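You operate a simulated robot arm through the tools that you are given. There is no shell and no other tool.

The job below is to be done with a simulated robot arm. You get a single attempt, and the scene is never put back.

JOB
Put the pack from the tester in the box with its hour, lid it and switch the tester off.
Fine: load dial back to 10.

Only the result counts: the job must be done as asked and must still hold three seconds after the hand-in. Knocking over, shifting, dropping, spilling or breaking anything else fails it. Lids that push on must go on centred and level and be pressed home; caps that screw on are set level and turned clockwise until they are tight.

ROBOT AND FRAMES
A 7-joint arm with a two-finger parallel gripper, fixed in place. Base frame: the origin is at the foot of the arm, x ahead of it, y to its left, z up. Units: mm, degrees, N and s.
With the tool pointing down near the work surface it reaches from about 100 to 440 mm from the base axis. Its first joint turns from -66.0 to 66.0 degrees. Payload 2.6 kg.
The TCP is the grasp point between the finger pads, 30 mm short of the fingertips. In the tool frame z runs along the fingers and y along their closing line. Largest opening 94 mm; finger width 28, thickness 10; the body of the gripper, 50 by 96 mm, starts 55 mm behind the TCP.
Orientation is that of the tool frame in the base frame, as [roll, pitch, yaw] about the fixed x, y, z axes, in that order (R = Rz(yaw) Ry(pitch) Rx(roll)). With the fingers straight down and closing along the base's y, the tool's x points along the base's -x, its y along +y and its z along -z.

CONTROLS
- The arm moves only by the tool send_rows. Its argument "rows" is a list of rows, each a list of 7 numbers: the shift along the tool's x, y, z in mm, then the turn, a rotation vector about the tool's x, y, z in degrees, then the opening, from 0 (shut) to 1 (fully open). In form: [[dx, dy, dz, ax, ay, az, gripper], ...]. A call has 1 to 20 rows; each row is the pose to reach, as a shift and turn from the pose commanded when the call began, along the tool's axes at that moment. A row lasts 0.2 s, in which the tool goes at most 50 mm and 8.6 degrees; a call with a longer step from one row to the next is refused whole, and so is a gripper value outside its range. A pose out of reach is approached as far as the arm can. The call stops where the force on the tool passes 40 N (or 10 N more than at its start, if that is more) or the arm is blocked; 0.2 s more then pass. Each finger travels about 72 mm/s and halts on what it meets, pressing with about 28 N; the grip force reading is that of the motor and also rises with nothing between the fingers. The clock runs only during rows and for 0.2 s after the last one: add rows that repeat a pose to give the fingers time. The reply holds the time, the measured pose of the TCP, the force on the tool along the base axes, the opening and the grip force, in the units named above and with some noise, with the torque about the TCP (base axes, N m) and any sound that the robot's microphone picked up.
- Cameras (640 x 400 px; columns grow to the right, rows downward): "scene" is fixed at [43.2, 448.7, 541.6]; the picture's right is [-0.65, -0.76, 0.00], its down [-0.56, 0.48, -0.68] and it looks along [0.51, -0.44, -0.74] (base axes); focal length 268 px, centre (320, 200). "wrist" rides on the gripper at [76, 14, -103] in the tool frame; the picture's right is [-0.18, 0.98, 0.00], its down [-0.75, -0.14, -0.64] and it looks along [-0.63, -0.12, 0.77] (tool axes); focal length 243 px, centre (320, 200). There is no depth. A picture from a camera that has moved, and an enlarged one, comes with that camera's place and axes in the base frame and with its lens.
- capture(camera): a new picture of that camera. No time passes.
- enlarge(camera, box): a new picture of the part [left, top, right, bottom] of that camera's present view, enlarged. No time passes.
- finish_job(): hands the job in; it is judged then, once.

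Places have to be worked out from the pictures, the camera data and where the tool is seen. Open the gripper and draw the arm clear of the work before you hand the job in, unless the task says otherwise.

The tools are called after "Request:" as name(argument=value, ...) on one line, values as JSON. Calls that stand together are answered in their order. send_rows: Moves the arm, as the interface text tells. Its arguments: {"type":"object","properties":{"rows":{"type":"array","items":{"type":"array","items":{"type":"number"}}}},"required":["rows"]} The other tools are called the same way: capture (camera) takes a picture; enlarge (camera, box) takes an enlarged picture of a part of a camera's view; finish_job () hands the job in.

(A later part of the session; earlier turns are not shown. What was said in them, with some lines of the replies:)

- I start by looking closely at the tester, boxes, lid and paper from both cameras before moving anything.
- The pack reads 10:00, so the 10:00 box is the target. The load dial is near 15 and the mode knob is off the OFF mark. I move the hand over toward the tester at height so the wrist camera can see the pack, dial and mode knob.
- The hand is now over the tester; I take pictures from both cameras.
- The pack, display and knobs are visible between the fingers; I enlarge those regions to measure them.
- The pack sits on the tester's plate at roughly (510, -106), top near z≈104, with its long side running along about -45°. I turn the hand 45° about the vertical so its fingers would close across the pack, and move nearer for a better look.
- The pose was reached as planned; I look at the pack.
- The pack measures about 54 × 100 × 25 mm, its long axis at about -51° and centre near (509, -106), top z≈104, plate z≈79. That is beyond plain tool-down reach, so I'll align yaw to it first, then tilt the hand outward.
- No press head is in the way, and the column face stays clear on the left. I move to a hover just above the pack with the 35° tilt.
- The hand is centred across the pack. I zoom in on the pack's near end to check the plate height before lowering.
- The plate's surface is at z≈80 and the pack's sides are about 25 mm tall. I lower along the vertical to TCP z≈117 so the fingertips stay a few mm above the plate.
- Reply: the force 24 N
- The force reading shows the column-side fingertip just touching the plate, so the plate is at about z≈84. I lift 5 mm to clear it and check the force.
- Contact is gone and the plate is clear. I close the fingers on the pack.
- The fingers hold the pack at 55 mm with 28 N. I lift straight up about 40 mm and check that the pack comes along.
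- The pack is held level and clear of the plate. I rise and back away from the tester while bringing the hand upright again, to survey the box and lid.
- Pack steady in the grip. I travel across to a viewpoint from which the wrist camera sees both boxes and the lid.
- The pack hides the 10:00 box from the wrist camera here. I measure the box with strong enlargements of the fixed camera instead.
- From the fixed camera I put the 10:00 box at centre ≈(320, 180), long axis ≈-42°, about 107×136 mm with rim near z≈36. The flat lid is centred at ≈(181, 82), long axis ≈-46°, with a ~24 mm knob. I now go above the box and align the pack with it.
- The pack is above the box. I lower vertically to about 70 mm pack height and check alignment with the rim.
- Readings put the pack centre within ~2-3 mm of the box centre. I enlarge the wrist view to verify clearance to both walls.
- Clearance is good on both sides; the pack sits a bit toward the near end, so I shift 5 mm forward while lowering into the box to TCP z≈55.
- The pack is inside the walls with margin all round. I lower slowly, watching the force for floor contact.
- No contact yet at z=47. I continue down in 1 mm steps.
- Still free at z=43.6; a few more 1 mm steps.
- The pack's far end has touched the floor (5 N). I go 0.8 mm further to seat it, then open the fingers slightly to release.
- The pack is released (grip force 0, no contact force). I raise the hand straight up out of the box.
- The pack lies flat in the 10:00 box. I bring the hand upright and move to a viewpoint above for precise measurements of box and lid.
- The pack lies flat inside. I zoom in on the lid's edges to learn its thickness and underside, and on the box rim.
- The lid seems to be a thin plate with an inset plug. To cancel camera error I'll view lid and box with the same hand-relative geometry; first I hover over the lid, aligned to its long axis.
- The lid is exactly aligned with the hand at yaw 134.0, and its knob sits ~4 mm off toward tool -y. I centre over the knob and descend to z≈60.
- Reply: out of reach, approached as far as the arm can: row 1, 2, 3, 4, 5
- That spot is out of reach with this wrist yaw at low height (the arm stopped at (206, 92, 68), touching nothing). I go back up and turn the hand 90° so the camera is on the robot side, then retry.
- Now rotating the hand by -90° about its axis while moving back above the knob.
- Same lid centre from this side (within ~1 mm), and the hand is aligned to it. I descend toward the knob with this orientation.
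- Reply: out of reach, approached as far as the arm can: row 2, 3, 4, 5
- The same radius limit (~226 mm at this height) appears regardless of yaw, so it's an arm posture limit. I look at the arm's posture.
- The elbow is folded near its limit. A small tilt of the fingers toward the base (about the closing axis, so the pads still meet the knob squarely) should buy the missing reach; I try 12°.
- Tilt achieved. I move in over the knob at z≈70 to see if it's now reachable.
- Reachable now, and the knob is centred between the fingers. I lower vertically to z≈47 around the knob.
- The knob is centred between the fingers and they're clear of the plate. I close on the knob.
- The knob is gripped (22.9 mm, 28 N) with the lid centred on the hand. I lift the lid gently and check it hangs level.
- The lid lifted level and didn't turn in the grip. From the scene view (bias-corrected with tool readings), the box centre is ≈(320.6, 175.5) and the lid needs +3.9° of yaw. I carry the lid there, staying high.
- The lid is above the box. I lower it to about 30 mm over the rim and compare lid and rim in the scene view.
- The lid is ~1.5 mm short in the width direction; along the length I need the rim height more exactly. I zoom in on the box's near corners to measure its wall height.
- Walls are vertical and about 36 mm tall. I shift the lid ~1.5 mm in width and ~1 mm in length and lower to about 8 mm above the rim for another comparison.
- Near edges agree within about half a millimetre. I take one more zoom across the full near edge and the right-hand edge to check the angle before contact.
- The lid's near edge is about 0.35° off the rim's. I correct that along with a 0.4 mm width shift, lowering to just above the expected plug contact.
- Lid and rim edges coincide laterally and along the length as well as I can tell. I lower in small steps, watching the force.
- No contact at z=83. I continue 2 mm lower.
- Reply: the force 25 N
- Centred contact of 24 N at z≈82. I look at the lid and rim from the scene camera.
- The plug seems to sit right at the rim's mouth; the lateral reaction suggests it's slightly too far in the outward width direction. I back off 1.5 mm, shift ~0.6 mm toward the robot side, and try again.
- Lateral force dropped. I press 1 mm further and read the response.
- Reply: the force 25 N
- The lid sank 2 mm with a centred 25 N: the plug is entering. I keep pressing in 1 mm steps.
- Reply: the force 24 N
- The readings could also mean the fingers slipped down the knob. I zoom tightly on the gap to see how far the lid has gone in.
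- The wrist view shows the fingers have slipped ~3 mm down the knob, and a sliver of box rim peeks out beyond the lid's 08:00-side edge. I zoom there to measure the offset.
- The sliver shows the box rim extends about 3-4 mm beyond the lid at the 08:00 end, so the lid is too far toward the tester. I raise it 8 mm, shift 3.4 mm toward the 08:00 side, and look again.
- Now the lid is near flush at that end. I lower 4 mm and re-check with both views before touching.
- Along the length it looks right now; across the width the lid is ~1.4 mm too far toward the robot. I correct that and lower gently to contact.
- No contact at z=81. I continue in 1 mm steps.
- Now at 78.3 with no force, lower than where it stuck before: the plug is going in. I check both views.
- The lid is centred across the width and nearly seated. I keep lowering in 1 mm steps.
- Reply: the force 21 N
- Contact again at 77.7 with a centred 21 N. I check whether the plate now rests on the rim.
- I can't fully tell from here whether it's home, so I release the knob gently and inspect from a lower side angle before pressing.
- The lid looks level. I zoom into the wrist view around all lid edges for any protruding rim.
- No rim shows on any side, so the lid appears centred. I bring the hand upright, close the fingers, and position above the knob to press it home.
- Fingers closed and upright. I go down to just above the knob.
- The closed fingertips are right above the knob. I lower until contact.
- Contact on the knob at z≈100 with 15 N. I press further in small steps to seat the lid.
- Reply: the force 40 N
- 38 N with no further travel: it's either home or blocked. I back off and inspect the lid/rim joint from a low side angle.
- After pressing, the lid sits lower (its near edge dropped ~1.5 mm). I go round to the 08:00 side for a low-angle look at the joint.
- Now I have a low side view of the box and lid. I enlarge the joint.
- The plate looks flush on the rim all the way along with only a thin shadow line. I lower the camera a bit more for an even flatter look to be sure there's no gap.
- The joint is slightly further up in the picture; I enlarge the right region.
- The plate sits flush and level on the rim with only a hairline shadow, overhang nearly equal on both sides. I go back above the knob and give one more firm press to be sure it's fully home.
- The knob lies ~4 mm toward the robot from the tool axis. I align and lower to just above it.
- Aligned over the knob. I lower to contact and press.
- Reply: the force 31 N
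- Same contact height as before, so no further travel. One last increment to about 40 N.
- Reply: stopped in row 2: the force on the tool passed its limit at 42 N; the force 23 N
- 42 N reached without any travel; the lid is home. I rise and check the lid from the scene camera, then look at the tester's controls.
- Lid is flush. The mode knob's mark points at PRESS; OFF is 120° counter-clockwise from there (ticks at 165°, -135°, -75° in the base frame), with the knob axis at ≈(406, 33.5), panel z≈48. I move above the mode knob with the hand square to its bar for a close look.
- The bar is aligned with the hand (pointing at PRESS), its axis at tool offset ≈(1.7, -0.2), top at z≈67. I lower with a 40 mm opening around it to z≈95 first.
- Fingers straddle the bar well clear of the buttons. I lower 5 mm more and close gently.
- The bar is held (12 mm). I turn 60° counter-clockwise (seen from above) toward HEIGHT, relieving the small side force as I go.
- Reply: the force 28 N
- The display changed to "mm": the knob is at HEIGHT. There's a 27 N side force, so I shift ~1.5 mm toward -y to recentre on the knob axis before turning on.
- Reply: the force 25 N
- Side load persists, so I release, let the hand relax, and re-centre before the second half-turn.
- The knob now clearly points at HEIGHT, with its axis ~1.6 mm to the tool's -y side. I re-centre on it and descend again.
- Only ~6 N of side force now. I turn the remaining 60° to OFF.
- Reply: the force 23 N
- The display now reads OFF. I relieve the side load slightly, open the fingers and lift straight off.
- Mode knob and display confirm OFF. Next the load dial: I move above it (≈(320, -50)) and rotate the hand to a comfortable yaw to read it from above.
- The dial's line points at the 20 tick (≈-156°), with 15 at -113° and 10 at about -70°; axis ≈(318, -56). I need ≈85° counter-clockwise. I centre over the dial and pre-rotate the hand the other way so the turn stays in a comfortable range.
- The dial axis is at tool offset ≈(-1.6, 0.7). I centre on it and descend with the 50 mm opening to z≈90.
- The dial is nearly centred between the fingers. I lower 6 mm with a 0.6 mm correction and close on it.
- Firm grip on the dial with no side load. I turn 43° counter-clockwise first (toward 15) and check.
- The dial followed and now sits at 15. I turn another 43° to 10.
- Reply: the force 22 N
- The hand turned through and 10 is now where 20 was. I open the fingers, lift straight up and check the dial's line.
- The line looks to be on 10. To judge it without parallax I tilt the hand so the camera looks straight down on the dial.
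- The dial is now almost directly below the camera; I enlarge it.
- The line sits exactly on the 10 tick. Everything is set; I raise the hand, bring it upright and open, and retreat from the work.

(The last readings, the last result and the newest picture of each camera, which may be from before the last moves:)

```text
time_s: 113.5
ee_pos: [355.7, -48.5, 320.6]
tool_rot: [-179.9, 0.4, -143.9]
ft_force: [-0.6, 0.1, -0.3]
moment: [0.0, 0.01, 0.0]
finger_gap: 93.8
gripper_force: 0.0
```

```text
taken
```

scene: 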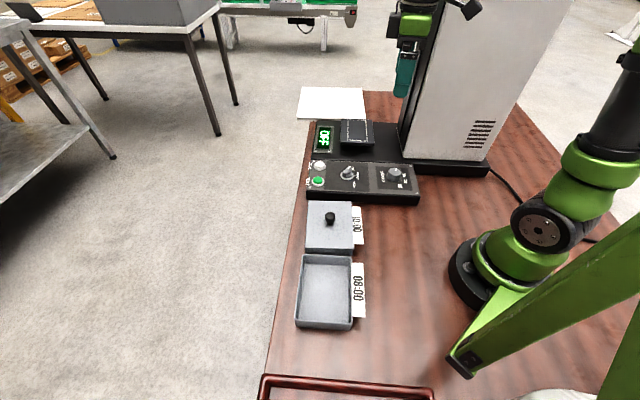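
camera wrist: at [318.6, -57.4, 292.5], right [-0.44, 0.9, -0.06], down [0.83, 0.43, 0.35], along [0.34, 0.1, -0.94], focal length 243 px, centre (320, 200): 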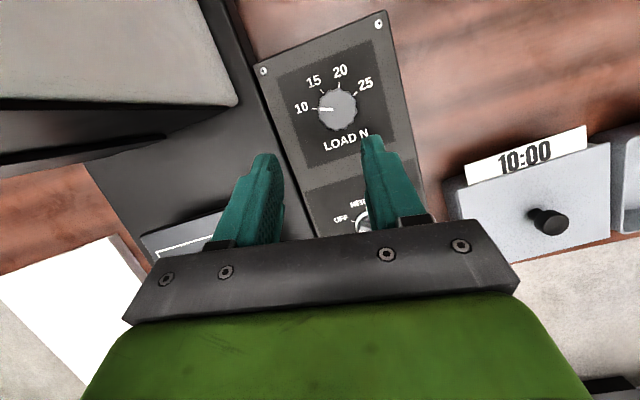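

Scene shows the lidded 10:00 box and the OFF display. I move the arm clear of the tester and make a last close check of lid, knob and dial.

Request:
send_rows(rows=[[-10, 36, -3, 0, 0, 0, 1], [-20, 72, -6, 0, 0, 0, 1], [-31, 108, -8, 0, 0, 0, 1], [-44, 153, -10, 0, 0, 0, 1], [-44, 153, -10, 0, 0, 0, 1]])

Request:
enlarge(camera="scene", box=[295, 180, 385, 260])

Request:
enlarge(camera="scene", box=[300, 110, 430, 210])

Request:
capture(camera="wrist")

```text
time_s: 114.7
ee_pos: [299.6, 102.6, 330.2]
tool_rot: [-179.9, 0.2, -143.9]
ft_force: [-0.7, 0.1, -0.4]
moment: [0.0, 0.03, -0.02]
finger_gap: 94.1
gripper_force: 0.1
```

```text
5.00 times, centred on (340, 220) of scene
camera zoom: at [43.2, 448.7, 541.6], right [-0.65, -0.76, 0.0], down [-0.56, 0.48, -0.68], along [0.51, -0.44, -0.74], focal length 1340 px, centre (220, 100)
```

zoom: 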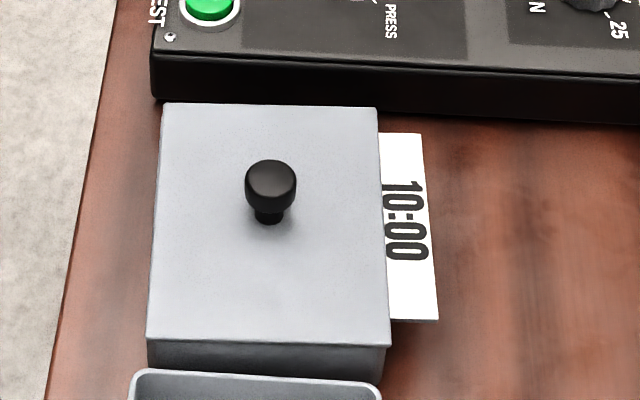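

```text
4.00 times, centred on (365, 160) of scene
camera zoom: at [43.2, 448.7, 541.6], right [-0.65, -0.76, 0.0], down [-0.56, 0.48, -0.68], along [0.51, -0.44, -0.74], focal length 1072 px, centre (140, 360)
```

zoom: 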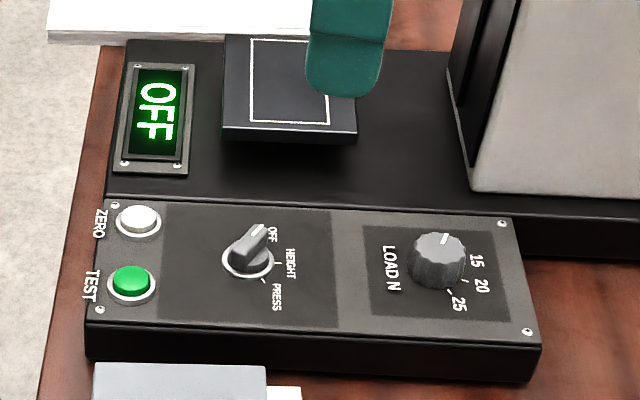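

```text
taken
camera wrist: at [230.2, 69.6, 432.0], right [-0.43, 0.9, 0.0], down [0.69, 0.33, 0.64], along [0.58, 0.28, -0.76], focal length 243 px, centre (320, 200)
```

wrist: 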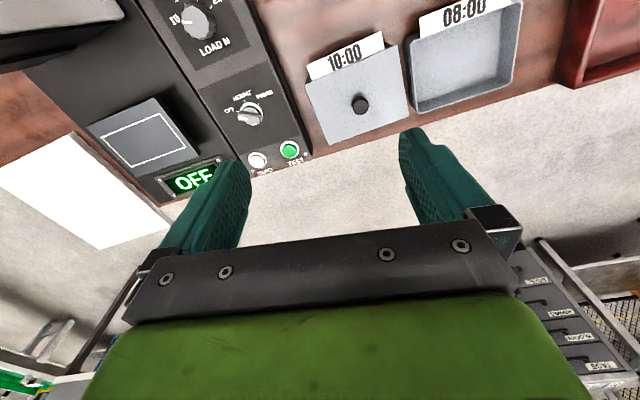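

The tester is off with its mode knob on OFF, and the load dial is on 10. The pack is in the 10:00 box with the lid centred, level and pressed home. The gripper is open and the arm is clear, so I hand the job in.

Request:
finish_job()

```text
The job is handed in.
```

The job is handed in and everything you asked for is done; I haven't seen the judge's result.

- **Pack:** it is marked 10:00 and lies flat in the 10:00 box.
- **Lid:** it sits level and flush on that box, about half a millimetre off centre. I pressed it with about 42 N and it moved no further. No click was heard.
- **Tester:** the mode knob is on OFF and the display reads OFF.
- **Load dial:** it was near 20 and is now on the 10 mark, within about one degree.

**Box shift:** the 10:00 box moved about 1 mm while I placed the pack and pressed the lid, and its hour card moved a fraction of a millimetre. I saw nothing else shift. I didn't press the TEST or ZERO buttons.

The gripper is open and the arm is clear of the work.
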